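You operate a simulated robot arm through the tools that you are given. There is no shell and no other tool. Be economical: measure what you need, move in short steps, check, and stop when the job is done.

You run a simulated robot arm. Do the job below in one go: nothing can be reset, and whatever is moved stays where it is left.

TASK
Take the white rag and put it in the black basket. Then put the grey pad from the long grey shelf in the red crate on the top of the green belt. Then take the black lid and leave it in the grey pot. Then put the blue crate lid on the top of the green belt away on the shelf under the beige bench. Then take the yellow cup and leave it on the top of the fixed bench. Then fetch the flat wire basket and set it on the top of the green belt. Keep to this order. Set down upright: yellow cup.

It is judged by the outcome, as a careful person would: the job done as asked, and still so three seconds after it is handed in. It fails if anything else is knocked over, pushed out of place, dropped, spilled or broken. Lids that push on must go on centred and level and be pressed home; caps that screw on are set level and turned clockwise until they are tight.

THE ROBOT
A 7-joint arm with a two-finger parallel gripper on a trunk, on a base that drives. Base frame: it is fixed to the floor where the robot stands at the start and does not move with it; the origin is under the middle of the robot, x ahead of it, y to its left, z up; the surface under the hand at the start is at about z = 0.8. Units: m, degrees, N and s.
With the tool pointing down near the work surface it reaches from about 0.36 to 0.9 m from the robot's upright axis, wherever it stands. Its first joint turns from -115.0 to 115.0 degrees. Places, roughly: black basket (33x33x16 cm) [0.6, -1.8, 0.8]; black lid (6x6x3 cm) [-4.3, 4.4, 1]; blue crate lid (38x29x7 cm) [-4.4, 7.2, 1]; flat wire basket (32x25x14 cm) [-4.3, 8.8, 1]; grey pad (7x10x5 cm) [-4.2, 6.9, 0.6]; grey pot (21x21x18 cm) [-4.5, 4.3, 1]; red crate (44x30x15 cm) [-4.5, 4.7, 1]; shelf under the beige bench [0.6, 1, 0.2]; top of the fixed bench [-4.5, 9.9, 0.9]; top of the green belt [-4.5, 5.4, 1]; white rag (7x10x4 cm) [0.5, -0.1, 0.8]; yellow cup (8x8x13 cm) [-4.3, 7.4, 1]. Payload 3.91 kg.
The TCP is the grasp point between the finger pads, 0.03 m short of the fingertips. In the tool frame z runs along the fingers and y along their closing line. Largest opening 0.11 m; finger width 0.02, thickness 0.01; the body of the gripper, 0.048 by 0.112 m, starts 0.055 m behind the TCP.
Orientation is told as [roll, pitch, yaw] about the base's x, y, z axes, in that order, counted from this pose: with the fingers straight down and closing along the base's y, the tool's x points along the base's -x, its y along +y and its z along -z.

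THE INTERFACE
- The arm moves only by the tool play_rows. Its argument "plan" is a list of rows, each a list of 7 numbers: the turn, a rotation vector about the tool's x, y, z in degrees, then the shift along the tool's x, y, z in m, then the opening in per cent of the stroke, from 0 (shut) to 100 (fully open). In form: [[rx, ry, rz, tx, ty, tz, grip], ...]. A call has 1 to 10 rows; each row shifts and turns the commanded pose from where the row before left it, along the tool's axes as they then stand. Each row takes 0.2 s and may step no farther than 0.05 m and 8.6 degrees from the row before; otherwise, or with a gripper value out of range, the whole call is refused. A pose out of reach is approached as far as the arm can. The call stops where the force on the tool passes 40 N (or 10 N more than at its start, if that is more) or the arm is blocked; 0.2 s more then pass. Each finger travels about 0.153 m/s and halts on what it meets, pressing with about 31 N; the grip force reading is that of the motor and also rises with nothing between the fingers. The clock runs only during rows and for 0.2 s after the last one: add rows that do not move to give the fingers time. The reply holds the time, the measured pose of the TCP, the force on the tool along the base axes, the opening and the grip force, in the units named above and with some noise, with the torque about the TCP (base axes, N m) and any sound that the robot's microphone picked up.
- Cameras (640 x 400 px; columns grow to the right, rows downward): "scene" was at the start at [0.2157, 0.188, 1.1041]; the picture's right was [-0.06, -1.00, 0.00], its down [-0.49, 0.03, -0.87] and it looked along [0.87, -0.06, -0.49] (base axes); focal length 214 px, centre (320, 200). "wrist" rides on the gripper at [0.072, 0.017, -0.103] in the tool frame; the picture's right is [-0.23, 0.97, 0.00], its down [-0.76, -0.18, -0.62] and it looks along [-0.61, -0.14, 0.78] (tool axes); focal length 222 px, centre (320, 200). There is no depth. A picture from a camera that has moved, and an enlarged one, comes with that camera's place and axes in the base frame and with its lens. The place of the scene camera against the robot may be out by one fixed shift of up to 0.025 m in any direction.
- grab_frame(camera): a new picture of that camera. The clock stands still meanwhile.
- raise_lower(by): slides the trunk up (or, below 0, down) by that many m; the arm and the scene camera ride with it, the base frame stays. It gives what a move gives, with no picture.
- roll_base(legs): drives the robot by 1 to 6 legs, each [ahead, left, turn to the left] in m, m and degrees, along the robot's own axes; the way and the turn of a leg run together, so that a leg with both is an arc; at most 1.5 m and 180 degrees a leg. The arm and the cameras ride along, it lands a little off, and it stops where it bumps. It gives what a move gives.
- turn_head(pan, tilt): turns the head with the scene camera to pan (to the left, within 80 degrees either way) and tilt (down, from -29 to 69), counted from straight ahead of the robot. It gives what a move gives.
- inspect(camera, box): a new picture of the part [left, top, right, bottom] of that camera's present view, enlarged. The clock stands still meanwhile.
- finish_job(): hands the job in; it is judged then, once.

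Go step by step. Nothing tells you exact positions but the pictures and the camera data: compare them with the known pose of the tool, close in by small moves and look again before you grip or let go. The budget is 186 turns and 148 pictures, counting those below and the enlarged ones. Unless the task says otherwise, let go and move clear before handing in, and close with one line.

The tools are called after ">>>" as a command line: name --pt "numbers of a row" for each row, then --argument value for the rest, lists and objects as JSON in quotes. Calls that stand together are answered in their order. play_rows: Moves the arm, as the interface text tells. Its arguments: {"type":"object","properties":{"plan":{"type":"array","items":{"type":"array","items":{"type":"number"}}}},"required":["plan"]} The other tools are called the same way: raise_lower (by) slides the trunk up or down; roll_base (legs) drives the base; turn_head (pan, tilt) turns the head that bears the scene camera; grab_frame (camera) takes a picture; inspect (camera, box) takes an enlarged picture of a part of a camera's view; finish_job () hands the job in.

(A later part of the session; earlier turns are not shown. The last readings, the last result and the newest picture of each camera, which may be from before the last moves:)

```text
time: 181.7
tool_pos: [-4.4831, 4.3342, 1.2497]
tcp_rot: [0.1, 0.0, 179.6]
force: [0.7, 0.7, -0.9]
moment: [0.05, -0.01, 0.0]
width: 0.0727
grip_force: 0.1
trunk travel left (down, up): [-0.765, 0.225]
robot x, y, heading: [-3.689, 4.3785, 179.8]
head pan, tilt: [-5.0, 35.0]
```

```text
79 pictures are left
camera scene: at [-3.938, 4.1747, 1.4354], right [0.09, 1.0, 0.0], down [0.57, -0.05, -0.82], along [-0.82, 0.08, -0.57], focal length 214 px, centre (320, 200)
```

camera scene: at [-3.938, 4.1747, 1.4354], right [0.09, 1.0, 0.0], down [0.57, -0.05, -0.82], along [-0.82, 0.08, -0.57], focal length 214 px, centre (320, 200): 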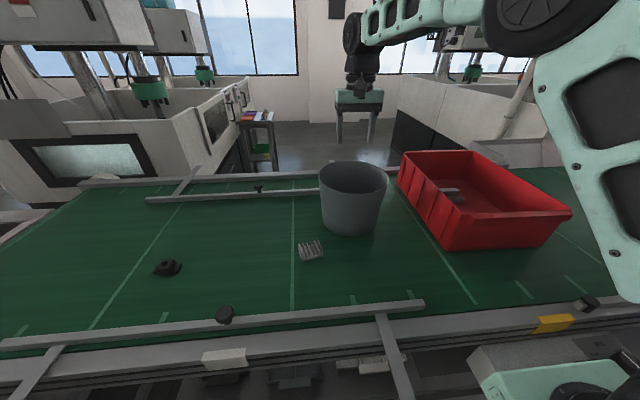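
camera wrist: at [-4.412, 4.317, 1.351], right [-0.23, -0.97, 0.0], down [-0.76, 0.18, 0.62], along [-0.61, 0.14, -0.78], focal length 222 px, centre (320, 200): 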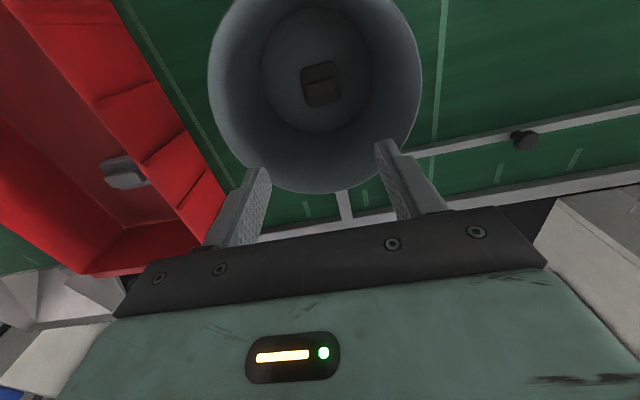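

The lid is in the pot. Next, the blue crate lid near (-4.4, 7.2): I retract, back off, and move along the belt to y≈7.1.

>>> play_rows --pt "0 0 0 0.045 0 0 90" --pt "0 0 0 0.045 0 0 90" --pt "0 0 0 0.045 0 0 90" --pt "0 0 0 0.045 0 0 90" --pt "0 0 0 0.045 0 0 90" --pt "0 0 0 0.045 0 0 90"

>>> roll_base --legs '[[-0.4, 0, 0], [0, -1.4, 0], [0, -1.4, 0]]'

>>> turn_head --pan 0 --tilt 35

>>> grab_frame --camera "scene"

```text
time: 183.1
tool_pos: [-4.2134, 4.332, 1.2492]
tcp_rot: [0.0, 0.1, 179.7]
force: [-1.4, -0.1, -0.5]
moment: [0.01, -0.03, 0.01]
width: 0.099
grip_force: 0.0
trunk travel left (down, up): [-0.765, 0.225]
robot x, y, heading: [-3.691, 4.3841, 179.5]
head pan, tilt: [-5.0, 35.0]
```

```text
time: 198.7
tool_pos: [-3.7707, 7.114, 1.2495]
tcp_rot: [0.1, 0.0, 179.9]
force: [0.4, 0.3, -0.2]
moment: [-0.03, 0.0, -0.02]
width: 0.099
grip_force: 0.2
trunk travel left (down, up): [-0.765, 0.225]
robot x, y, heading: [-3.2506, 7.1663, 179.6]
head pan, tilt: [-5.0, 35.0]
```

```text
time: 199.4
tool_pos: [-3.7713, 7.1127, 1.2499]
tcp_rot: [0.0, 0.0, 179.9]
force: [-0.3, 0.2, 0.5]
moment: [0.0, 0.03, 0.03]
width: 0.099
grip_force: 0.0
trunk travel left (down, up): [-0.765, 0.225]
robot x, y, heading: [-3.2506, 7.1659, 179.8]
head pan, tilt: [0.0, 35.0]
```

```text
78 pictures are left
camera scene: at [-3.4962, 6.9498, 1.4355], right [0.0, 1.0, 0.0], down [0.57, 0.0, -0.82], along [-0.82, 0.0, -0.57], focal length 214 px, centre (320, 200)
```

scene: 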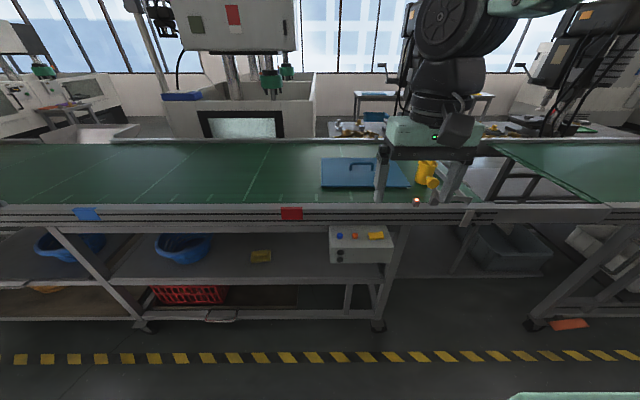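

The blue lid with its handle is partly hidden by my hand. I swing the hand left and look closer.

>>> play_rows --pt "0 0 0 0 0.045 0 90" --pt "0 0 0 0 0.045 0 90" --pt "0 0 0 0 0.045 0 90" --pt "0 0 0 0 0.045 0 90" --pt "0 0 0 0 0.045 0 90" --pt "0 0 0 0 0.045 0 90" --pt "0 0 0 0 0.045 0 90" --pt "0 0 0 0 0.045 0 90"

>>> roll_base --legs '[[0.3, 0, 0]]'

>>> turn_head --pan -15 --tilt 40

>>> grab_frame --camera "scene"

```text
time: 201.2
tool_pos: [-3.771, 6.7512, 1.2483]
tcp_rot: [0.1, 0.0, 179.8]
force: [0.5, 0.6, 0.0]
moment: [-0.05, 0.03, 0.01]
width: 0.0992
grip_force: 0.1
trunk travel left (down, up): [-0.765, 0.225]
robot x, y, heading: [-3.2456, 7.1643, 180.2]
head pan, tilt: [0.0, 35.0]
```

```text
time: 203.2
tool_pos: [-4.0598, 6.7535, 1.2489]
tcp_rot: [0.2, 0.1, 179.7]
force: [0.1, -0.1, -0.1]
moment: [0.05, 0.04, -0.02]
width: 0.0991
grip_force: 0.2
trunk travel left (down, up): [-0.765, 0.225]
robot x, y, heading: [-3.5335, 7.1639, 179.8]
head pan, tilt: [0.0, 35.0]
```

```text
time: 203.9
tool_pos: [-4.0595, 6.7541, 1.2481]
tcp_rot: [0.2, 0.0, 179.8]
force: [-0.1, -0.1, -0.3]
moment: [-0.02, 0.0, -0.04]
width: 0.099
grip_force: 0.1
trunk travel left (down, up): [-0.765, 0.225]
robot x, y, heading: [-3.5375, 7.1644, 179.8]
head pan, tilt: [-15.0, 40.0]
```

```text
77 pictures are left
camera scene: at [-3.7774, 6.973, 1.4279], right [0.26, 0.96, 0.0], down [0.62, -0.17, -0.77], along [-0.74, 0.2, -0.64], focal length 214 px, centre (320, 200)
```

scene: 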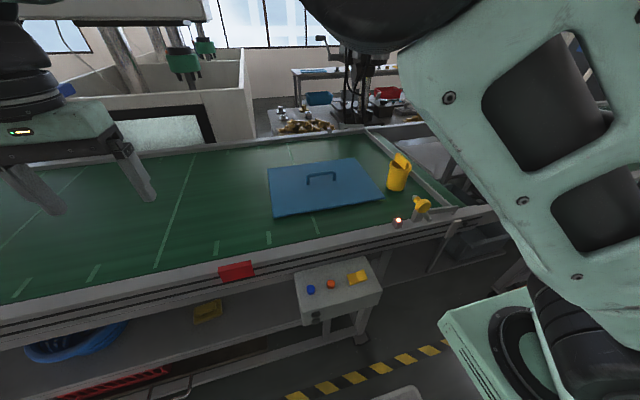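

>>> inspect --camera "scene" --box '[255, 140, 455, 240]'

```text
3.20 times, centred on (355, 190) of scene
camera zoom: at [-3.7774, 6.973, 1.4279], right [0.26, 0.96, 0.0], down [0.62, -0.17, -0.77], along [-0.74, 0.2, -0.64], focal length 686 px, centre (208, 232)
```

zoom: 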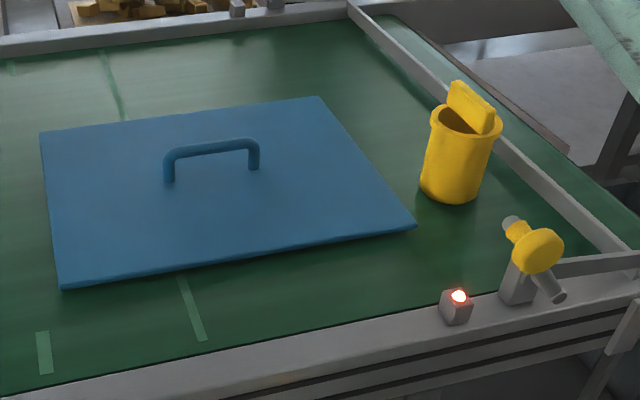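

The blue lid is square to me: centre (-4.41, 7.15), with its handle bar along y at about (-4.40, 7.147, 1.01). The yellow cup stands right of it. I drive 0.15 m closer and turn the gripper 90° so it closes across the bar.

>>> roll_base --legs '[[0.15, 0, 0]]'

>>> play_rows --pt "0 0 8.5 0 0 0 60" --pt "0 0 8.5 0 0 0 60" --pt "0 0 8.5 0 0 0 60" --pt "0 0 8.5 0 0 0 60" --pt "0 0 8.5 0 0 0 60" --pt "0 0 8.5 0 0 0 60" --pt "0 0 8.5 0 0 0 60" --pt "0 0 8.5 0 0 0 60" --pt "0 0 8.5 0 0 0 60" --pt "0 0 8.5 0 0 0 60"

```text
time: 205.3
tool_pos: [-4.2086, 6.7537, 1.249]
tcp_rot: [0.2, 0.0, 179.8]
force: [-0.6, -0.5, 0.7]
moment: [-0.03, 0.01, 0.0]
width: 0.0993
grip_force: 0.1
trunk travel left (down, up): [-0.765, 0.225]
robot x, y, heading: [-3.683, 7.1676, 179.7]
head pan, tilt: [-15.0, 40.0]
```

```text
time: 207.5
tool_pos: [-4.2084, 6.754, 1.25]
tcp_rot: [0.0, 0.0, 94.8]
force: [-0.5, -0.5, 0.3]
moment: [0.0, 0.0, 0.0]
width: 0.0661
grip_force: 0.0
trunk travel left (down, up): [-0.765, 0.225]
robot x, y, heading: [-3.6845, 7.1675, 179.6]
head pan, tilt: [-15.0, 40.0]
```

>>> play_rows --pt "0 0 4.8 -0.0393 0.017 0 60" --pt "0 0 0 -0.0393 0.017 0 60" --pt "0 0 0 -0.0393 0.017 0 60" --pt "0 0 0 -0.0393 0.017 0 60" --pt "0 0 0 -0.0393 0.017 0 60" --pt "0 0 0 -0.0393 0.017 0 60" --pt "0 0 0 -0.0393 0.017 0 60" --pt "0 0 0 -0.0393 0.017 0 60" --pt "0 0 0 -0.0393 0.017 0 60" --pt "0 0 0 -0.0393 0.017 0 60"

>>> play_rows --pt "-8 0 0 0 0 0 50" --pt "-8 0 0 0 0 0 50" --pt "-8 0 0 0 0 0 50" --pt "-8 0 0 0 0 0 50" --pt "-8 0 0 0 0 0 50"

>>> grab_frame --camera "wrist"

>>> grab_frame --camera "scene"

```text
time: 209.7
tool_pos: [-4.3829, 7.1445, 1.2488]
tcp_rot: [-0.1, 0.0, 90.1]
force: [-0.2, -0.9, 0.7]
moment: [0.01, -0.01, 0.0]
width: 0.066
grip_force: 0.1
trunk travel left (down, up): [-0.765, 0.225]
robot x, y, heading: [-3.6834, 7.1666, 179.7]
head pan, tilt: [-15.0, 40.0]
```

```text
time: 210.9
tool_pos: [-4.3833, 7.1459, 1.2491]
tcp_rot: [40.1, 0.1, 90.0]
force: [-0.1, -0.7, -0.3]
moment: [-0.02, -0.01, 0.01]
width: 0.0552
grip_force: 0.0
trunk travel left (down, up): [-0.765, 0.225]
robot x, y, heading: [-3.6854, 7.1663, 179.7]
head pan, tilt: [-15.0, 40.0]
```

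```text
75 pictures are left
camera wrist: at [-4.3295, 7.0729, 1.3374], right [-0.75, 0.23, 0.63], down [0.54, 0.76, 0.36], along [-0.4, 0.6, -0.69], focal length 222 px, centre (320, 200)
```

wrist: 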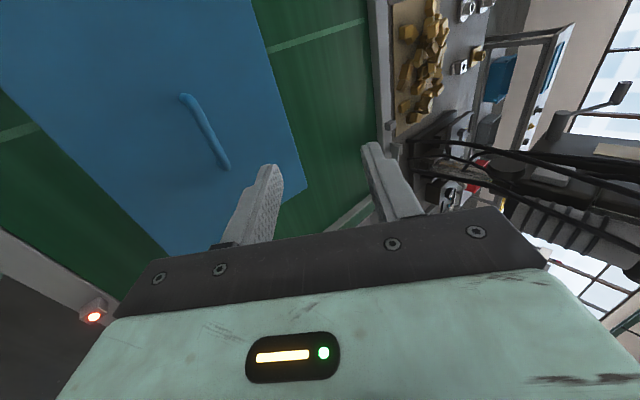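

```text
74 pictures are left
camera scene: at [-3.9272, 6.9736, 1.4279], right [0.26, 0.96, 0.0], down [0.62, -0.17, -0.77], along [-0.74, 0.2, -0.64], focal length 214 px, centre (320, 200)
```

scene: 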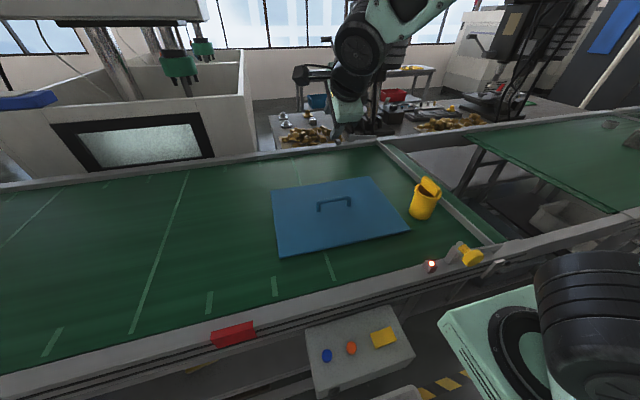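

The wrist view puts the handle bar at (-4.382, 7.150), parallel to y. I come down to 8 cm from it along the tool direction.

>>> play_rows --pt "0 0 0 -0.001 -0.0385 0.0218 45" --pt "0 0 0 -0.001 -0.0385 0.0218 45" --pt "0 0 0 -0.001 -0.0385 0.0218 45" --pt "0 0 0 -0.001 -0.0385 0.0218 45"

>>> grab_frame --camera "wrist"

>>> inspect --camera "scene" --box '[260, 120, 460, 270]'

```text
time: 211.9
tool_pos: [-4.3209, 7.1479, 1.082]
tcp_rot: [40.1, 0.1, 90.2]
force: [0.8, 0.6, 0.2]
moment: [-0.01, -0.01, 0.04]
width: 0.0495
grip_force: 0.1
trunk travel left (down, up): [-0.765, 0.225]
robot x, y, heading: [-3.6848, 7.1667, 179.8]
head pan, tilt: [-15.0, 40.0]
```

```text
73 pictures are left
camera wrist: at [-4.2676, 7.0755, 1.1708], right [-0.75, 0.23, 0.63], down [0.54, 0.76, 0.36], along [-0.4, 0.61, -0.69], focal length 222 px, centre (320, 200)
```

wrist: 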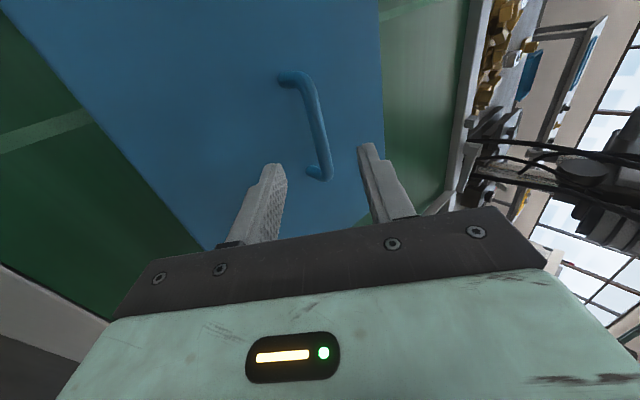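

```text
2.67 times, centred on (360, 195) of scene
camera zoom: at [-3.927, 6.974, 1.4281], right [0.26, 0.96, 0.0], down [0.62, -0.17, -0.77], along [-0.74, 0.2, -0.64], focal length 572 px, centre (213, 213)
```

zoom: 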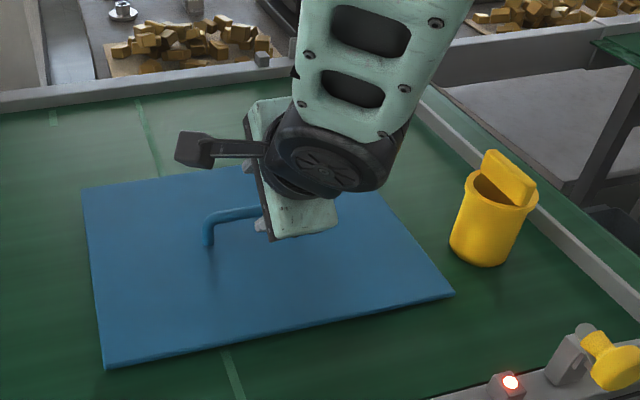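

Bar triangulated at (-4.385, 7.146, 1.003); the fingers are in line with it. I narrow the opening to ~4 cm, advance, and close on the bar.

>>> play_rows --pt "0 0 0 0.001 -0.001 0.02 37" --pt "0 0 0 0.001 -0.001 0.025 37" --pt "0 0 0 0 0 0.022 37" --pt "0 0 0 0 0 0.02 37"

>>> grab_frame --camera "wrist"

```text
time: 212.9
tool_pos: [-4.3737, 7.146, 1.0155]
tcp_rot: [40.0, 0.1, 90.0]
force: [1.0, -0.2, -0.4]
moment: [0.01, 0.04, 0.01]
width: 0.0406
grip_force: 0.1
trunk travel left (down, up): [-0.765, 0.225]
robot x, y, heading: [-3.6813, 7.169, 179.7]
head pan, tilt: [-15.0, 40.0]
```

```text
71 pictures are left
camera wrist: at [-4.3215, 7.0736, 1.104], right [-0.75, 0.23, 0.63], down [0.54, 0.76, 0.36], along [-0.39, 0.61, -0.69], focal length 222 px, centre (320, 200)
```

wrist: 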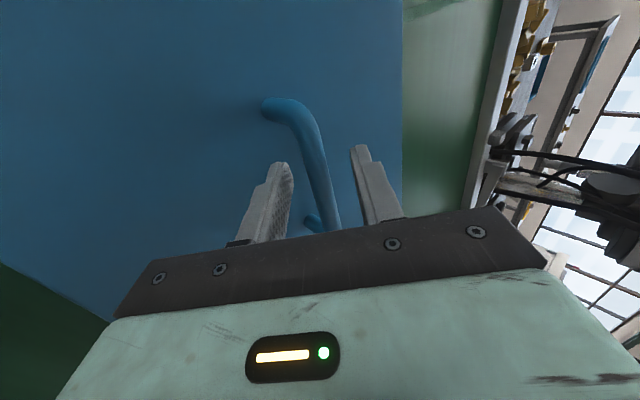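

The bar lies between the fingers. I close on it and check.

>>> play_rows --pt "0 0 0 0 0 0 0" --pt "0 0 0 0 0 0 0" --pt "0 0 0 0 0 0 0"

>>> play_rows --pt "0 0 0 0 0.013 -0.015 0" --pt "0 0 0 0 0.013 -0.015 0" --pt "0 0 0 0 0.02 -0.024 0" --pt "0 0 0 0 0.02 -0.024 0"

>>> grab_frame --camera "scene"

```text
time: 213.7
tool_pos: [-4.3751, 7.1455, 1.014]
tcp_rot: [40.0, 0.1, 90.0]
force: [0.2, 0.2, 0.8]
moment: [-0.08, -0.08, -0.05]
width: 0.013
grip_force: 30.7
trunk travel left (down, up): [-0.765, 0.225]
robot x, y, heading: [-3.6852, 7.1712, 179.9]
head pan, tilt: [-15.0, 40.0]
```

```text
time: 214.7
tool_pos: [-4.3762, 7.1479, 1.117]
tcp_rot: [39.9, 0.2, 90.1]
force: [-0.4, -0.2, -3.4]
moment: [-0.07, -0.06, -0.05]
width: 0.0134
grip_force: 31.2
trunk travel left (down, up): [-0.765, 0.225]
robot x, y, heading: [-3.6863, 7.1669, 179.5]
head pan, tilt: [-15.0, 40.0]
```

```text
70 pictures are left
camera scene: at [-3.9275, 6.9735, 1.4278], right [0.26, 0.96, 0.0], down [0.62, -0.17, -0.77], along [-0.74, 0.2, -0.64], focal length 214 px, centre (320, 200)
```

scene: 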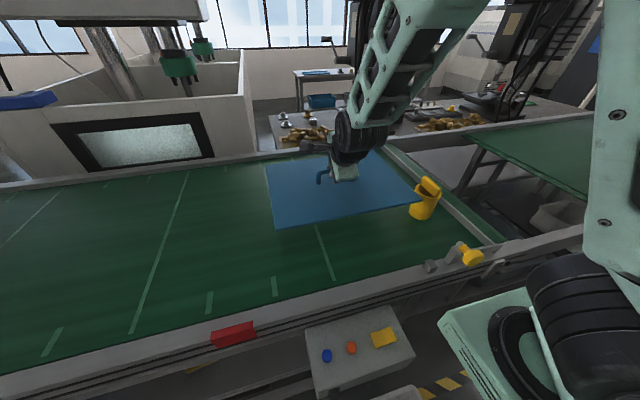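

The lid lifts level (about 3.4 N). I raise it above the cup's height and back away from the belt.

>>> raise_lower --by 0.15

>>> roll_base --legs '[[-0.75, 0, 0]]'

>>> grab_frame --camera "scene"

```text
time: 216.5
tool_pos: [-4.3745, 7.1477, 1.2676]
tcp_rot: [40.0, 0.1, 90.0]
force: [-0.4, 0.1, -3.5]
moment: [-0.03, 0.0, 0.0]
width: 0.0132
grip_force: 30.5
trunk travel left (down, up): [-0.915, 0.075]
robot x, y, heading: [-3.6864, 7.1648, 179.8]
head pan, tilt: [-15.0, 40.0]
```

```text
time: 220.6
tool_pos: [-3.6151, 7.1455, 1.2677]
tcp_rot: [40.0, 0.1, 90.0]
force: [-0.4, -0.5, -2.7]
moment: [-0.01, -0.06, 0.0]
width: 0.0133
grip_force: 31.0
trunk travel left (down, up): [-0.915, 0.075]
robot x, y, heading: [-2.9234, 7.1638, 179.7]
head pan, tilt: [-15.0, 40.0]
```

```text
69 pictures are left
camera scene: at [-3.1673, 6.9704, 1.5779], right [0.26, 0.96, 0.0], down [0.62, -0.17, -0.77], along [-0.74, 0.2, -0.64], focal length 214 px, centre (320, 200)
```

scene: 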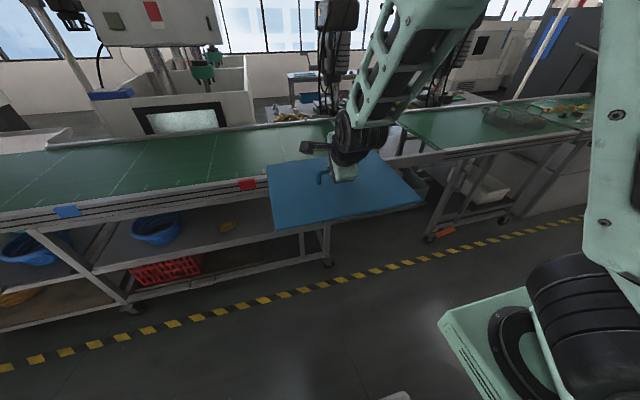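

The lid is held level in front of me. I turn left to face -y and drive back down the aisle.

>>> roll_base --legs '[[0, 0, 90], [1.5, 0, 0], [1.5, 0, 0]]'

>>> turn_head --pan 0 --tilt 15

>>> grab_frame --camera "scene"

```text
time: 238.8
tool_pos: [-2.9309, 3.4783, 1.2674]
tcp_rot: [40.0, 0.2, -179.4]
force: [-0.5, -0.2, -2.7]
moment: [0.02, -0.01, -0.01]
width: 0.0132
grip_force: 31.1
trunk travel left (down, up): [-0.915, 0.075]
robot x, y, heading: [-2.9589, 4.1676, -89.6]
head pan, tilt: [-15.0, 40.0]
```

```text
time: 239.7
tool_pos: [-2.9302, 3.4779, 1.2673]
tcp_rot: [40.1, 0.0, -179.4]
force: [-0.7, 0.3, -2.0]
moment: [0.05, 0.0, 0.01]
width: 0.0135
grip_force: 31.3
trunk travel left (down, up): [-0.915, 0.075]
robot x, y, heading: [-2.9536, 4.1658, -89.7]
head pan, tilt: [0.0, 15.0]
```

```text
68 pictures are left
camera scene: at [-2.7667, 3.9212, 1.6174], right [-1.0, -0.01, 0.0], down [0.0, 0.26, -0.97], along [0.0, -0.97, -0.26], focal length 214 px, centre (320, 200)
```

scene: 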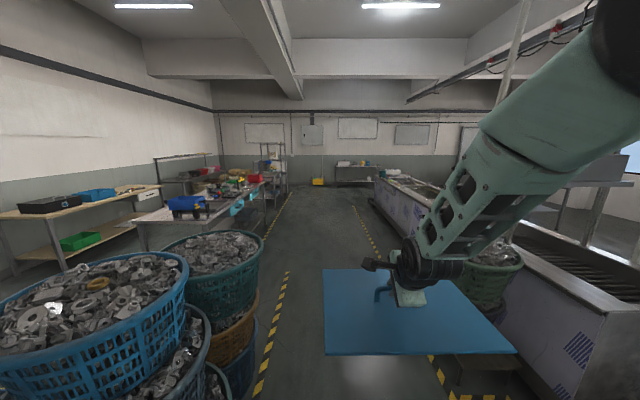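

The aisle is clear past the tubs. I continue to y≈-0.55, then turn left to face the gap.

>>> roll_base --legs '[[1.5, 0, 0], [1.5, 0, 0], [1.5, 0, 0], [0.22, -0.15, 0], [0, 0, 90]]'

>>> grab_frame --camera "scene"

```text
time: 266.6
tool_pos: [-2.5447, -0.5671, 1.2671]
tcp_rot: [40.0, 0.1, -92.1]
force: [0.4, 0.3, -1.3]
moment: [0.05, 0.05, 0.02]
width: 0.0135
grip_force: 30.9
trunk travel left (down, up): [-0.915, 0.075]
robot x, y, heading: [-3.2335, -0.5603, -2.5]
head pan, tilt: [0.0, 15.0]
```

```text
67 pictures are left
camera scene: at [-3.0082, -0.3766, 1.6175], right [-0.04, -1.0, 0.0], down [-0.26, 0.01, -0.97], along [0.97, -0.04, -0.26], focal length 214 px, centre (320, 200)
```

scene: 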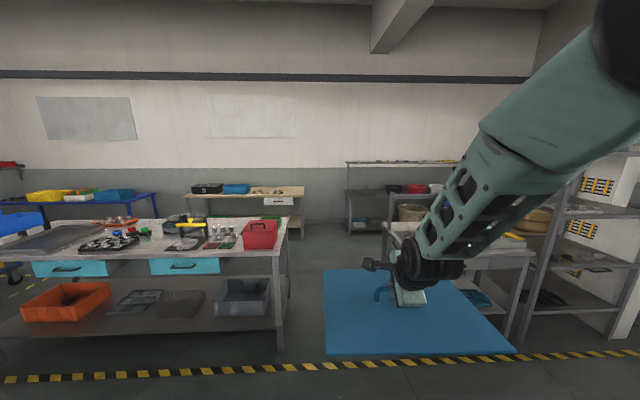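

The gap is straight ahead. I correct my heading and drive through to x≈-0.6.

>>> roll_base --legs '[[0, 0, 2.3], [1.4, 0, 0], [1.2, 0, 0]]'

>>> turn_head --pan 45 --tilt 30

>>> grab_frame --camera "scene"

```text
time: 279.7
tool_pos: [0.0586, -0.5416, 1.2677]
tcp_rot: [39.9, 0.1, -90.1]
force: [-0.6, 0.2, -3.1]
moment: [0.07, 0.04, 0.01]
width: 0.0135
grip_force: 30.9
trunk travel left (down, up): [-0.915, 0.075]
robot x, y, heading: [-0.6295, -0.56, 0.1]
head pan, tilt: [0.0, 15.0]
```

```text
time: 280.8
tool_pos: [0.0589, -0.5404, 1.2686]
tcp_rot: [40.0, 0.1, -90.0]
force: [0.4, 0.0, -2.2]
moment: [0.05, 0.03, 0.0]
width: 0.0134
grip_force: 31.2
trunk travel left (down, up): [-0.915, 0.075]
robot x, y, heading: [-0.6306, -0.5604, -0.2]
head pan, tilt: [45.0, 30.0]
```

```text
66 pictures are left
camera scene: at [-0.4405, -0.3033, 1.5933], right [0.7, -0.71, 0.0], down [-0.36, -0.35, -0.87], along [0.62, 0.61, -0.5], focal length 214 px, centre (320, 200)
```

scene: 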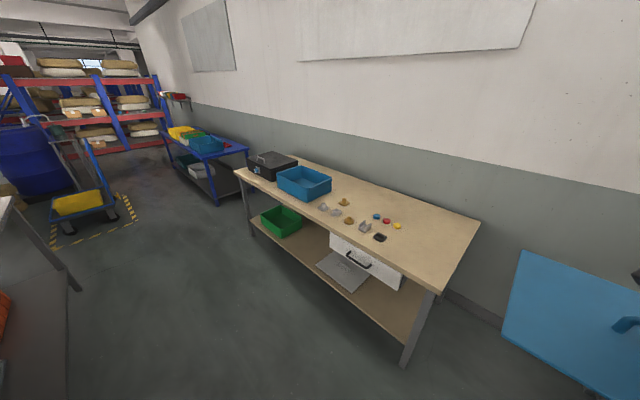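

On the lower shelf there's a green tray (y>1.12) and a grey panel (y 0.27–0.67); the free slot is around y≈0.9. I move in front of it.

>>> roll_base --legs '[[0.1, 0, 0], [0, 1.45, 0]]'

>>> turn_head --pan 0 --tilt 50

>>> grab_frame --camera "scene"

```text
time: 288.8
tool_pos: [0.1702, 0.9067, 1.2681]
tcp_rot: [40.0, 0.0, -90.4]
force: [0.4, 0.1, -2.6]
moment: [0.05, 0.07, 0.01]
width: 0.0132
grip_force: 31.0
trunk travel left (down, up): [-0.915, 0.075]
robot x, y, heading: [-0.5154, 0.8967, -0.9]
head pan, tilt: [45.0, 30.0]
```

```text
time: 289.9
tool_pos: [0.1705, 0.9072, 1.267]
tcp_rot: [40.0, 0.1, -90.5]
force: [-0.3, -1.1, -2.5]
moment: [0.03, 0.07, 0.03]
width: 0.0133
grip_force: 30.8
trunk travel left (down, up): [-0.915, 0.075]
robot x, y, heading: [-0.5179, 0.8923, -0.5]
head pan, tilt: [0.0, 50.0]
```

```text
65 pictures are left
camera scene: at [-0.3144, 1.085, 1.5638], right [-0.01, -1.0, 0.0], down [-0.77, 0.01, -0.64], along [0.64, -0.01, -0.77], focal length 214 px, centre (320, 200)
```

scene: 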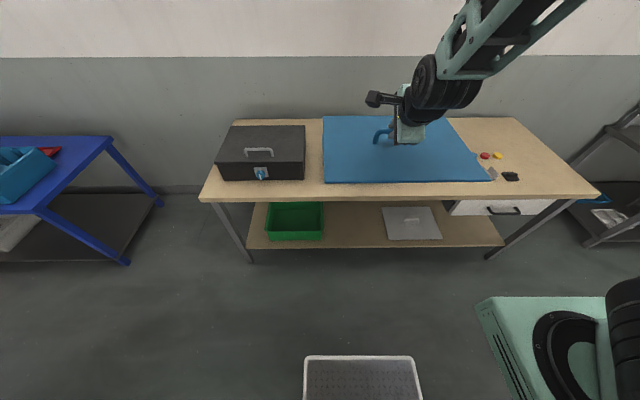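

Seen from the front, the free slot is y≈0.58–1.05 (centre 0.81), shelf front edge x≈0.39. I back off slightly, centre on 0.81, and lower the trunk.

>>> roll_base --legs '[[-0.08, -0.095, 0.6]]'

>>> raise_lower --by -0.4

>>> raise_lower --by -0.35

>>> turn_head --pan 0 --tilt 35

>>> grab_frame --camera "scene"

```text
time: 291.2
tool_pos: [0.0887, 0.8173, 1.2678]
tcp_rot: [40.0, 0.1, -89.8]
force: [0.3, 0.9, -2.6]
moment: [0.04, 0.02, 0.03]
width: 0.0134
grip_force: 30.9
trunk travel left (down, up): [-0.915, 0.075]
robot x, y, heading: [-0.5979, 0.7946, -0.2]
head pan, tilt: [0.0, 50.0]
```

```text
time: 295.0
tool_pos: [0.0889, 0.8169, 0.8667]
tcp_rot: [40.0, 0.0, -89.8]
force: [0.2, 0.0, -3.3]
moment: [0.03, 0.02, 0.05]
width: 0.0136
grip_force: 31.3
trunk travel left (down, up): [-0.515, 0.475]
robot x, y, heading: [-0.6012, 0.7962, -0.0]
head pan, tilt: [0.0, 50.0]
```

```text
time: 298.4
tool_pos: [0.09, 0.8163, 0.518]
tcp_rot: [40.0, 0.1, -89.8]
force: [0.2, -0.4, -3.2]
moment: [0.01, 0.07, -0.03]
width: 0.0133
grip_force: 31.0
trunk travel left (down, up): [-0.165, 0.825]
robot x, y, heading: [-0.6, 0.7969, -0.3]
head pan, tilt: [0.0, 50.0]
```

```text
time: 299.2
tool_pos: [0.0887, 0.8165, 0.5168]
tcp_rot: [40.0, 0.1, -89.9]
force: [0.1, -0.7, -2.6]
moment: [0.05, 0.05, 0.02]
width: 0.0133
grip_force: 31.0
trunk travel left (down, up): [-0.165, 0.825]
robot x, y, heading: [-0.6017, 0.7992, 0.2]
head pan, tilt: [0.0, 35.0]
```

```text
64 pictures are left
camera scene: at [-0.3865, 0.99, 0.8354], right [0.0, -1.0, 0.0], down [-0.57, 0.0, -0.82], along [0.82, 0.0, -0.57], focal length 214 px, centre (320, 200)
```

scene: 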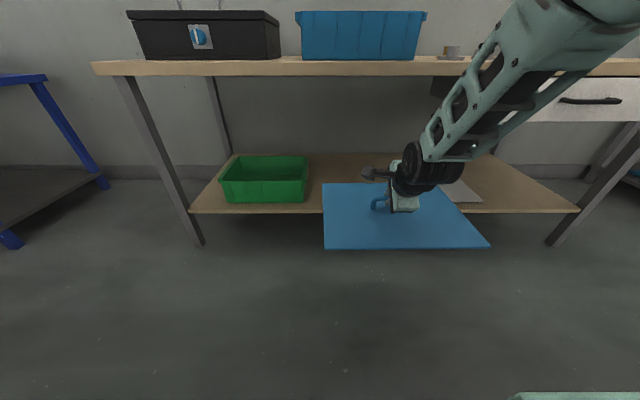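

Good view. I lower a bit more and extend the arm forward 15 cm so the forearm lies flatter under the bench top.

>>> raise_lower --by -0.1

>>> play_rows --pt "0 0 0 0 0.023 0.0193 0" --pt "0 0 0 0 0.023 0.0193 0" --pt "0 0 0 0 0.023 0.0193 0" --pt "0 0 0 0 0.023 0.0193 0"

>>> turn_head --pan -5 --tilt 25

>>> grab_frame --camera "scene"

>>> grab_frame --camera "wrist"

```text
time: 300.5
tool_pos: [0.0896, 0.8172, 0.4176]
tcp_rot: [40.0, 0.0, -89.8]
force: [0.5, -0.8, -2.9]
moment: [0.03, 0.06, -0.01]
width: 0.0134
grip_force: 31.1
trunk travel left (down, up): [-0.065, 0.925]
robot x, y, heading: [-0.5959, 0.7965, -0.2]
head pan, tilt: [0.0, 35.0]
```

```text
time: 301.5
tool_pos: [0.211, 0.8194, 0.4163]
tcp_rot: [39.9, 0.1, -89.8]
force: [0.2, 0.0, -2.4]
moment: [0.07, 0.05, 0.03]
width: 0.0131
grip_force: 30.6
trunk travel left (down, up): [-0.065, 0.925]
robot x, y, heading: [-0.6005, 0.797, -0.2]
head pan, tilt: [0.0, 35.0]
```

```text
time: 302.2
tool_pos: [0.2101, 0.8184, 0.4161]
tcp_rot: [40.0, 0.2, -89.8]
force: [0.2, -0.2, -2.5]
moment: [0.04, 0.03, 0.04]
width: 0.0133
grip_force: 31.2
trunk travel left (down, up): [-0.065, 0.925]
robot x, y, heading: [-0.5983, 0.795, 0.0]
head pan, tilt: [-5.0, 25.0]
```

```text
63 pictures are left
camera scene: at [-0.3827, 0.982, 0.7512], right [-0.09, -1.0, 0.0], down [-0.42, 0.04, -0.91], along [0.9, -0.08, -0.42], focal length 214 px, centre (320, 200)
```

scene: 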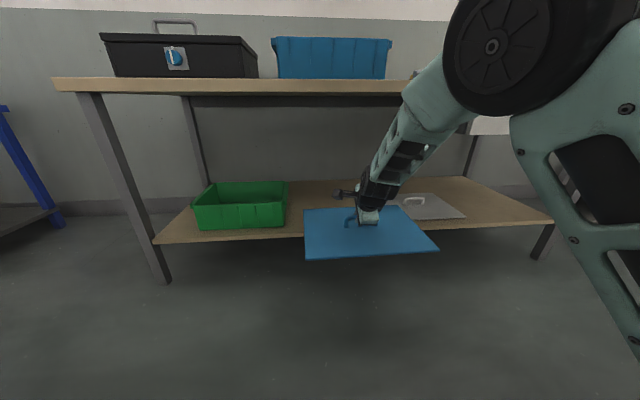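

```text
62 pictures are left
camera wrist: at [0.1558, 0.8905, 0.5061], right [0.75, -0.23, 0.63], down [-0.53, -0.76, 0.36], along [0.4, -0.6, -0.69], focal length 222 px, centre (320, 200)
```

wrist: 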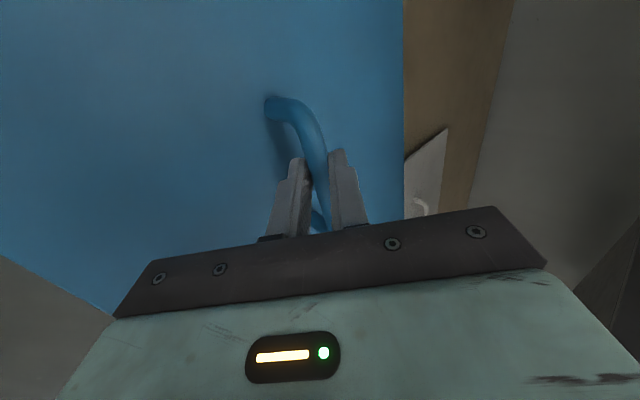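

The lid (bottom z≈0.347) is above the shelf (≈0.27–0.28). I lower 3 cm, extend 6 cm more, then drive forward in two steps.

>>> raise_lower --by -0.025

>>> play_rows --pt "0 0 0 0 0.023 0.0193 0" --pt "0 0 0 0 0.023 0.0193 0"

>>> roll_base --legs '[[0.13, 0, 0]]'

>>> grab_frame --camera "scene"

```text
time: 302.9
tool_pos: [0.2095, 0.8191, 0.3913]
tcp_rot: [40.0, 0.1, -89.8]
force: [0.7, 0.6, -3.3]
moment: [0.05, 0.07, -0.03]
width: 0.0133
grip_force: 30.8
trunk travel left (down, up): [-0.04, 0.95]
robot x, y, heading: [-0.5988, 0.7929, -0.1]
head pan, tilt: [-5.0, 25.0]
```

```text
time: 303.5
tool_pos: [0.2732, 0.8182, 0.3905]
tcp_rot: [40.0, 0.1, -89.9]
force: [-0.2, -0.4, -2.7]
moment: [0.04, 0.02, 0.01]
width: 0.0131
grip_force: 31.6
trunk travel left (down, up): [-0.04, 0.95]
robot x, y, heading: [-0.5993, 0.7971, -0.3]
head pan, tilt: [-5.0, 25.0]
```

```text
time: 304.8
tool_pos: [0.4025, 0.8174, 0.3921]
tcp_rot: [39.9, 0.2, -89.7]
force: [0.2, 1.0, -3.3]
moment: [0.03, 0.05, 0.01]
width: 0.0133
grip_force: 31.0
trunk travel left (down, up): [-0.04, 0.95]
robot x, y, heading: [-0.4683, 0.7972, -0.0]
head pan, tilt: [-5.0, 25.0]
```

```text
61 pictures are left
camera scene: at [-0.2517, 0.9817, 0.7262], right [-0.09, -1.0, 0.0], down [-0.42, 0.04, -0.91], along [0.9, -0.08, -0.42], focal length 214 px, centre (320, 200)
```

scene: 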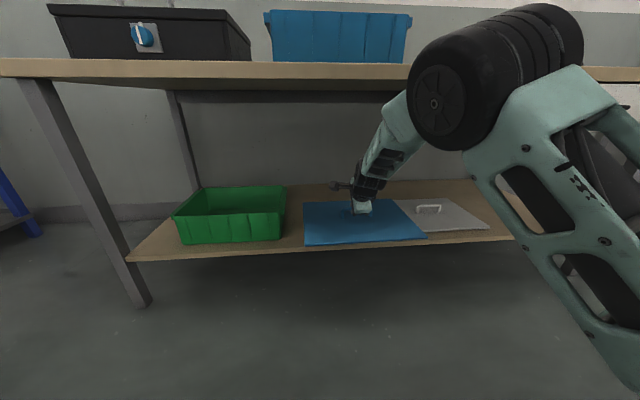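

Entering fine between tray and panel. I advance in small steps, watching the elbow against the bench edge.

>>> roll_base --legs '[[0.07, 0, 0]]'

>>> turn_head --pan -25 --tilt 20

>>> grab_frame --camera "scene"

```text
time: 305.8
tool_pos: [0.4721, 0.8193, 0.3919]
tcp_rot: [40.0, 0.1, -89.8]
force: [-0.3, 0.2, -3.0]
moment: [0.03, 0.03, -0.01]
width: 0.0132
grip_force: 30.9
trunk travel left (down, up): [-0.04, 0.95]
robot x, y, heading: [-0.4, 0.7934, 0.1]
head pan, tilt: [-5.0, 25.0]
```

```text
time: 306.7
tool_pos: [0.4724, 0.8181, 0.3916]
tcp_rot: [40.0, 0.1, -89.8]
force: [0.2, 0.2, -3.1]
moment: [0.04, 0.03, 0.03]
width: 0.0135
grip_force: 31.3
trunk travel left (down, up): [-0.04, 0.95]
robot x, y, heading: [-0.4002, 0.7946, 0.0]
head pan, tilt: [-25.0, 20.0]
```

```text
60 pictures are left
camera scene: at [-0.1894, 0.9504, 0.7343], right [-0.42, -0.91, 0.0], down [-0.31, 0.14, -0.94], along [0.85, -0.4, -0.34], focal length 214 px, centre (320, 200)
```

scene: 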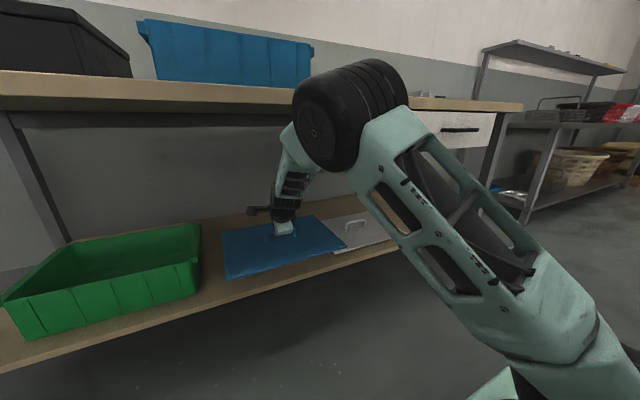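

The elbow has ample clearance. I advance another 8 cm to the final depth.

>>> roll_base --legs '[[0.08, 0, 0]]'

>>> turn_head --pan 0 --tilt 25

>>> grab_frame --camera "scene"

```text
time: 307.7
tool_pos: [0.5534, 0.8211, 0.3909]
tcp_rot: [39.8, 0.2, -89.7]
force: [-0.2, 0.7, -2.5]
moment: [0.02, 0.05, 0.01]
width: 0.0135
grip_force: 31.2
trunk travel left (down, up): [-0.04, 0.95]
robot x, y, heading: [-0.3204, 0.7895, 0.1]
head pan, tilt: [-25.0, 20.0]
```

```text
time: 308.6
tool_pos: [0.5518, 0.8187, 0.3912]
tcp_rot: [39.9, 0.1, -89.6]
force: [-0.4, 0.1, -3.4]
moment: [0.06, 0.02, 0.0]
width: 0.0131
grip_force: 31.1
trunk travel left (down, up): [-0.04, 0.95]
robot x, y, heading: [-0.3183, 0.7921, 0.0]
head pan, tilt: [0.0, 25.0]
```

```text
59 pictures are left
camera scene: at [-0.1022, 0.99, 0.7262], right [0.0, -1.0, 0.0], down [-0.42, 0.0, -0.91], along [0.91, 0.0, -0.42], focal length 214 px, centre (320, 200)
```

scene: 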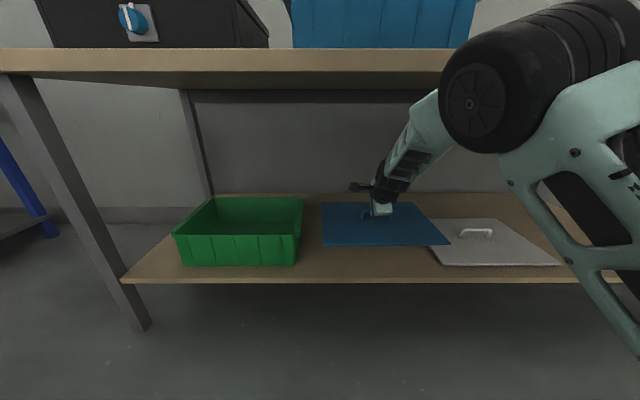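

Comparing edges in this view, the lid needs to go about 4 cm left to sit between panel and tray. I strafe and recheck.

>>> roll_base --legs '[[0, 0.04, 0]]'

>>> inspect --camera "scene" --box '[160, 160, 580, 310]'

```text
time: 309.5
tool_pos: [0.5524, 0.8598, 0.3913]
tcp_rot: [39.9, 0.2, -89.7]
force: [-0.3, -0.2, -2.2]
moment: [0.05, 0.03, 0.02]
width: 0.0134
grip_force: 31.0
trunk travel left (down, up): [-0.04, 0.95]
robot x, y, heading: [-0.3199, 0.839, 0.1]
head pan, tilt: [0.0, 25.0]
```

```text
1.52 times, centred on (370, 235) of scene
camera zoom: at [-0.1023, 1.0302, 0.7262], right [0.0, -1.0, 0.0], down [-0.42, 0.0, -0.91], along [0.91, 0.0, -0.42], focal length 327 px, centre (244, 147)
```

zoom: 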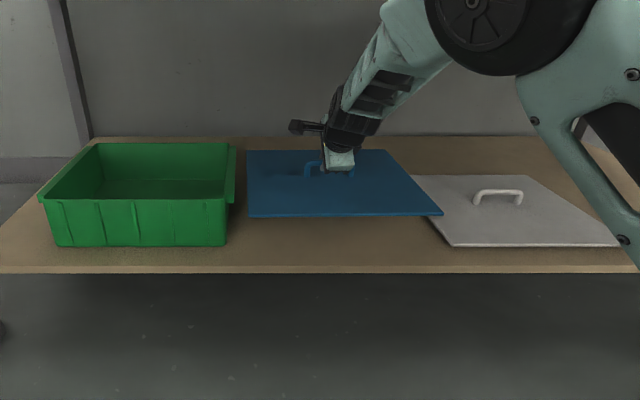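

Now balanced: about 2 cm to the tray and to the panel. I lower gently until the lid rests.

>>> raise_lower --by -0.025

>>> play_rows --pt "0 0 0 0 -0.0064 0.0077 0" --pt "0 0 0 0 -0.0051 0.0061 0" --pt "0 0 0 0 -0.0051 0.0061 0" --pt "0 0 0 0 -0.0032 0.0038 0"

>>> inspect --camera "scene" --box '[160, 160, 580, 310]'

```text
time: 310.2
tool_pos: [0.5509, 0.8605, 0.3657]
tcp_rot: [39.9, 0.2, -89.7]
force: [-0.6, 0.3, -3.3]
moment: [0.06, 0.04, 0.01]
width: 0.0134
grip_force: 31.2
trunk travel left (down, up): [-0.015, 0.975]
robot x, y, heading: [-0.3213, 0.8365, -0.1]
head pan, tilt: [0.0, 25.0]
```

```text
time: 311.2
tool_pos: [0.552, 0.8604, 0.3344]
tcp_rot: [40.0, 0.0, -89.7]
force: [0.3, 0.2, -2.7]
moment: [0.01, 0.03, 0.0]
width: 0.0133
grip_force: 31.0
trunk travel left (down, up): [-0.015, 0.975]
robot x, y, heading: [-0.3181, 0.8365, 0.1]
head pan, tilt: [0.0, 25.0]
```

```text
1.52 times, centred on (370, 235) of scene
camera zoom: at [-0.1023, 1.0302, 0.7012], right [0.0, -1.0, 0.0], down [-0.42, 0.0, -0.91], along [0.91, 0.0, -0.42], focal length 327 px, centre (244, 147)
```

zoom: 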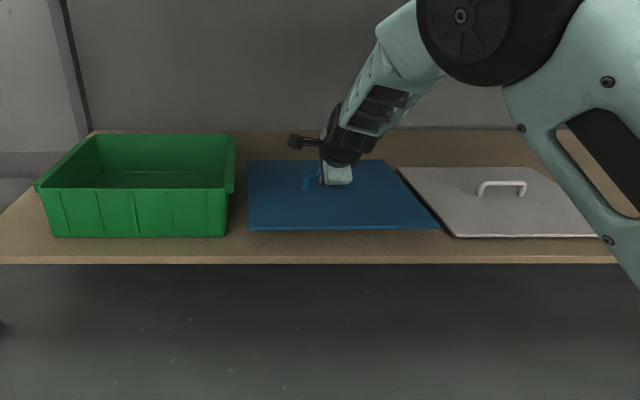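

>>> play_rows --pt "0 0 0 0 -0.0032 0.0038 0" --pt "0 0 0 0 -0.0032 0.0038 0" --pt "0 0 0 0 -0.0032 0.0038 0" --pt "0 0 0 0 -0.0032 0.0038 0"

>>> inspect --camera "scene" --box '[160, 160, 580, 310]'

```text
time: 312.2
tool_pos: [0.5522, 0.8599, 0.3156]
tcp_rot: [39.9, 0.1, -89.7]
force: [0.4, -0.5, -2.7]
moment: [0.06, 0.03, 0.04]
width: 0.0131
grip_force: 30.9
trunk travel left (down, up): [-0.015, 0.975]
robot x, y, heading: [-0.3195, 0.8351, -0.0]
head pan, tilt: [0.0, 25.0]
```

```text
1.52 times, centred on (370, 235) of scene
camera zoom: at [-0.1023, 1.0302, 0.7012], right [0.0, -1.0, 0.0], down [-0.42, 0.0, -0.91], along [0.91, 0.0, -0.42], focal length 327 px, centre (244, 147)
```

zoom: 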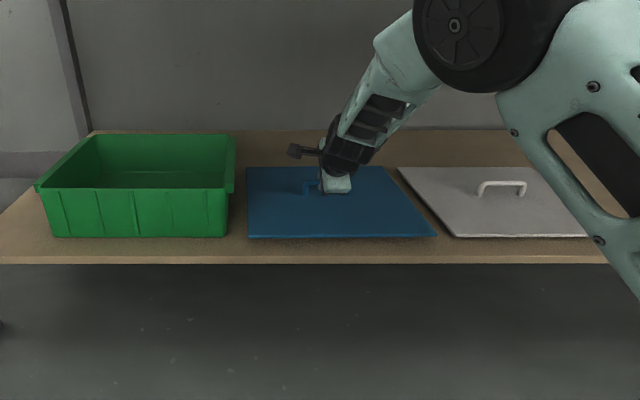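

>>> play_rows --pt "0 0 0 0 -0.0026 0.0031 0" --pt "0 0 0 0 -0.0026 0.0031 0" --pt "0 0 0 0 -0.0026 0.0031 0" --pt "0 0 0 0 -0.0026 0.0031 0" --pt "0 0 0 0 -0.0026 0.0031 0"

```text
time: 313.6
tool_pos: [0.5562, 0.8601, 0.3022]
tcp_rot: [41.0, 0.2, -89.8]
force: [-1.5, -0.2, 11.4]
moment: [0.06, -0.09, 0.02]
width: 0.0136
grip_force: 30.9
trunk travel left (down, up): [-0.015, 0.975]
robot x, y, heading: [-0.3176, 0.8336, -0.1]
head pan, tilt: [0.0, 25.0]
stopped in row 5: the force on the tool passed its limit at 41 N (the readings are from after the stop); the commanded pose is now the measured one
```

Resting on the shelf. I open a little and withdraw along the tool axis.

>>> play_rows --pt "0 0 0 0 0 0 30" --pt "0 0 0 0 0 0 30" --pt "0 0 0 0 0 -0.02 32" --pt "0 0 0 0 0 -0.03 35" --pt "0 0 0 0 0 -0.03 35"

>>> inspect --camera "scene" --box '[160, 160, 580, 310]'

```text
time: 314.8
tool_pos: [0.503, 0.86, 0.3633]
tcp_rot: [40.7, 0.1, -89.8]
force: [-0.8, -0.3, -0.2]
moment: [0.01, -0.02, 0.01]
width: 0.0383
grip_force: 0.0
trunk travel left (down, up): [-0.015, 0.975]
robot x, y, heading: [-0.3217, 0.8343, 0.0]
head pan, tilt: [0.0, 25.0]
```

```text
1.52 times, centred on (370, 235) of scene
camera zoom: at [-0.1024, 1.0302, 0.7012], right [0.0, -1.0, 0.0], down [-0.42, 0.0, -0.91], along [0.91, 0.0, -0.42], focal length 327 px, centre (244, 147)
```

zoom: 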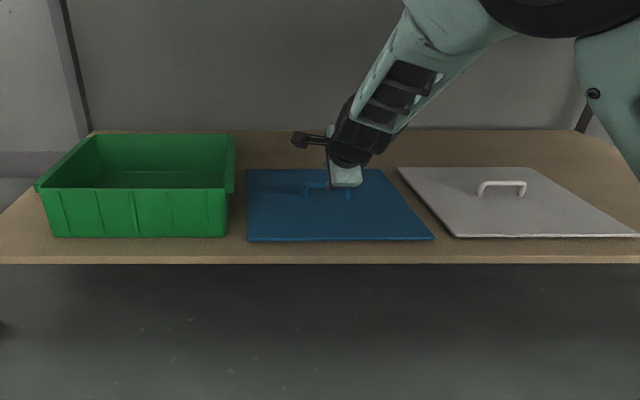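

The blue lid rests flat on the shelf, clear of its neighbours. I back out, raise the trunk, and return: strafe to the gap, reverse through it, then face +y.

>>> roll_base --legs '[[-0.3, 0, 0]]'

>>> raise_lower --by 0.4

>>> raise_lower --by 0.4

>>> roll_base --legs '[[0, -1.4, 0], [-1.2, 0, 0], [-1.2, 0, 0]]'

```text
time: 316.8
tool_pos: [0.2101, 0.8592, 0.3638]
tcp_rot: [40.7, 0.2, -90.0]
force: [0.5, 0.2, -0.1]
moment: [0.04, 0.03, -0.04]
width: 0.0384
grip_force: 0.1
trunk travel left (down, up): [-0.015, 0.975]
robot x, y, heading: [-0.6096, 0.8351, -0.1]
head pan, tilt: [0.0, 25.0]
```

```text
time: 320.7
tool_pos: [0.2091, 0.8587, 0.7624]
tcp_rot: [40.6, 0.3, -90.0]
force: [0.0, -1.2, 0.5]
moment: [0.02, 0.03, 0.02]
width: 0.0387
grip_force: 0.1
trunk travel left (down, up): [-0.415, 0.575]
robot x, y, heading: [-0.6174, 0.8374, -0.3]
head pan, tilt: [0.0, 25.0]
```

```text
time: 324.5
tool_pos: [0.2096, 0.8585, 1.1632]
tcp_rot: [40.7, 0.2, -89.9]
force: [0.4, -0.1, -0.3]
moment: [-0.04, 0.04, -0.04]
width: 0.0384
grip_force: 0.1
trunk travel left (down, up): [-0.815, 0.175]
robot x, y, heading: [-0.6122, 0.8376, -0.3]
head pan, tilt: [0.0, 25.0]
```

```text
time: 342.7
tool_pos: [-2.1769, -0.5043, 1.1622]
tcp_rot: [40.7, 0.1, -91.1]
force: [-0.3, -0.4, -0.6]
moment: [0.0, 0.04, 0.01]
width: 0.0386
grip_force: 0.0
trunk travel left (down, up): [-0.815, 0.175]
robot x, y, heading: [-2.9989, -0.5061, -1.2]
head pan, tilt: [0.0, 25.0]
```

>>> roll_base --legs '[[0, 0, 91.3], [1.5, 0, 0], [1.5, 0, 0], [1.5, 0, 0], [1.5, 0, 0], [1.3, 0, 0]]'

>>> play_rows --pt "8.2 0 0 0 0 0 90" --pt "8.2 0 0 0 0 0 90" --pt "8.2 0 0 0 0 0 90" --pt "8.2 0 0 0 0 0 90" --pt "7.9 0 0 0 0 0 90"

>>> play_rows --pt "0 0 -8.5 0 0 0 90" --pt "0 0 -8.5 0 0 0 90" --pt "0 0 -8.5 0 0 0 90" --pt "0 0 -8.5 0 0 0 90" --pt "0 0 -8.5 0 0 0 90" --pt "0 0 -8.5 0 0 0 90" --pt "0 0 -8.5 0 0 0 90" --pt "0 0 -8.5 0 0 0 90" --pt "0 0 -8.5 0 0 0 90" --pt "0 0 -8.5 0 0 0 90"

>>> turn_head --pan 0 --tilt 15

>>> grab_frame --camera "scene"

```text
time: 381.3
tool_pos: [-3.1588, 7.6497, 1.1636]
tcp_rot: [40.6, 0.2, 2.4]
force: [0.3, -1.1, 1.1]
moment: [0.01, 0.0, -0.01]
width: 0.0383
grip_force: 0.0
trunk travel left (down, up): [-0.815, 0.175]
robot x, y, heading: [-3.1035, 6.8263, 92.2]
head pan, tilt: [0.0, 25.0]
```

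```text
time: 382.5
tool_pos: [-3.1584, 7.6498, 1.1651]
tcp_rot: [-0.1, 0.1, 2.4]
force: [-0.5, -0.1, 0.3]
moment: [0.08, 0.03, -0.01]
width: 0.0991
grip_force: 0.1
trunk travel left (down, up): [-0.815, 0.175]
robot x, y, heading: [-3.1023, 6.8312, 91.9]
head pan, tilt: [0.0, 25.0]
```

```text
time: 384.7
tool_pos: [-3.1591, 7.651, 1.1622]
tcp_rot: [0.2, 0.0, 87.6]
force: [-0.2, 0.3, -0.1]
moment: [0.02, 0.02, -0.04]
width: 0.0989
grip_force: 0.1
trunk travel left (down, up): [-0.815, 0.175]
robot x, y, heading: [-3.1043, 6.8244, 92.3]
head pan, tilt: [0.0, 25.0]
```

```text
time: 385.4
tool_pos: [-3.1585, 7.6503, 1.1628]
tcp_rot: [0.2, 0.1, 87.3]
force: [-0.2, -0.1, -0.1]
moment: [0.02, 0.01, 0.0]
width: 0.099
grip_force: 0.1
trunk travel left (down, up): [-0.815, 0.175]
robot x, y, heading: [-3.1013, 6.8293, 92.1]
head pan, tilt: [0.0, 15.0]
```

```text
54 pictures are left
camera scene: at [-3.3324, 7.0453, 1.5174], right [1.0, 0.04, 0.0], down [0.01, -0.26, -0.97], along [-0.04, 0.96, -0.26], focal length 214 px, centre (320, 200)
```

scene: 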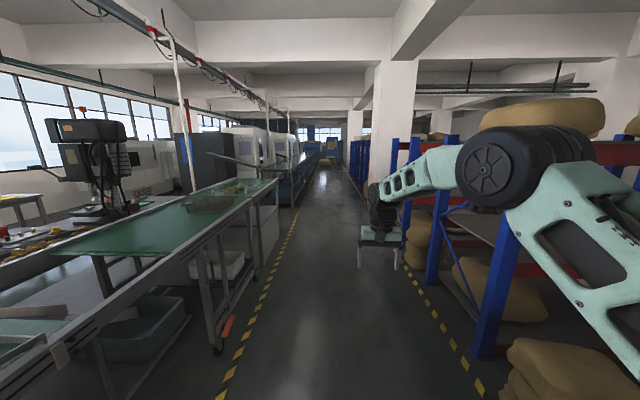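

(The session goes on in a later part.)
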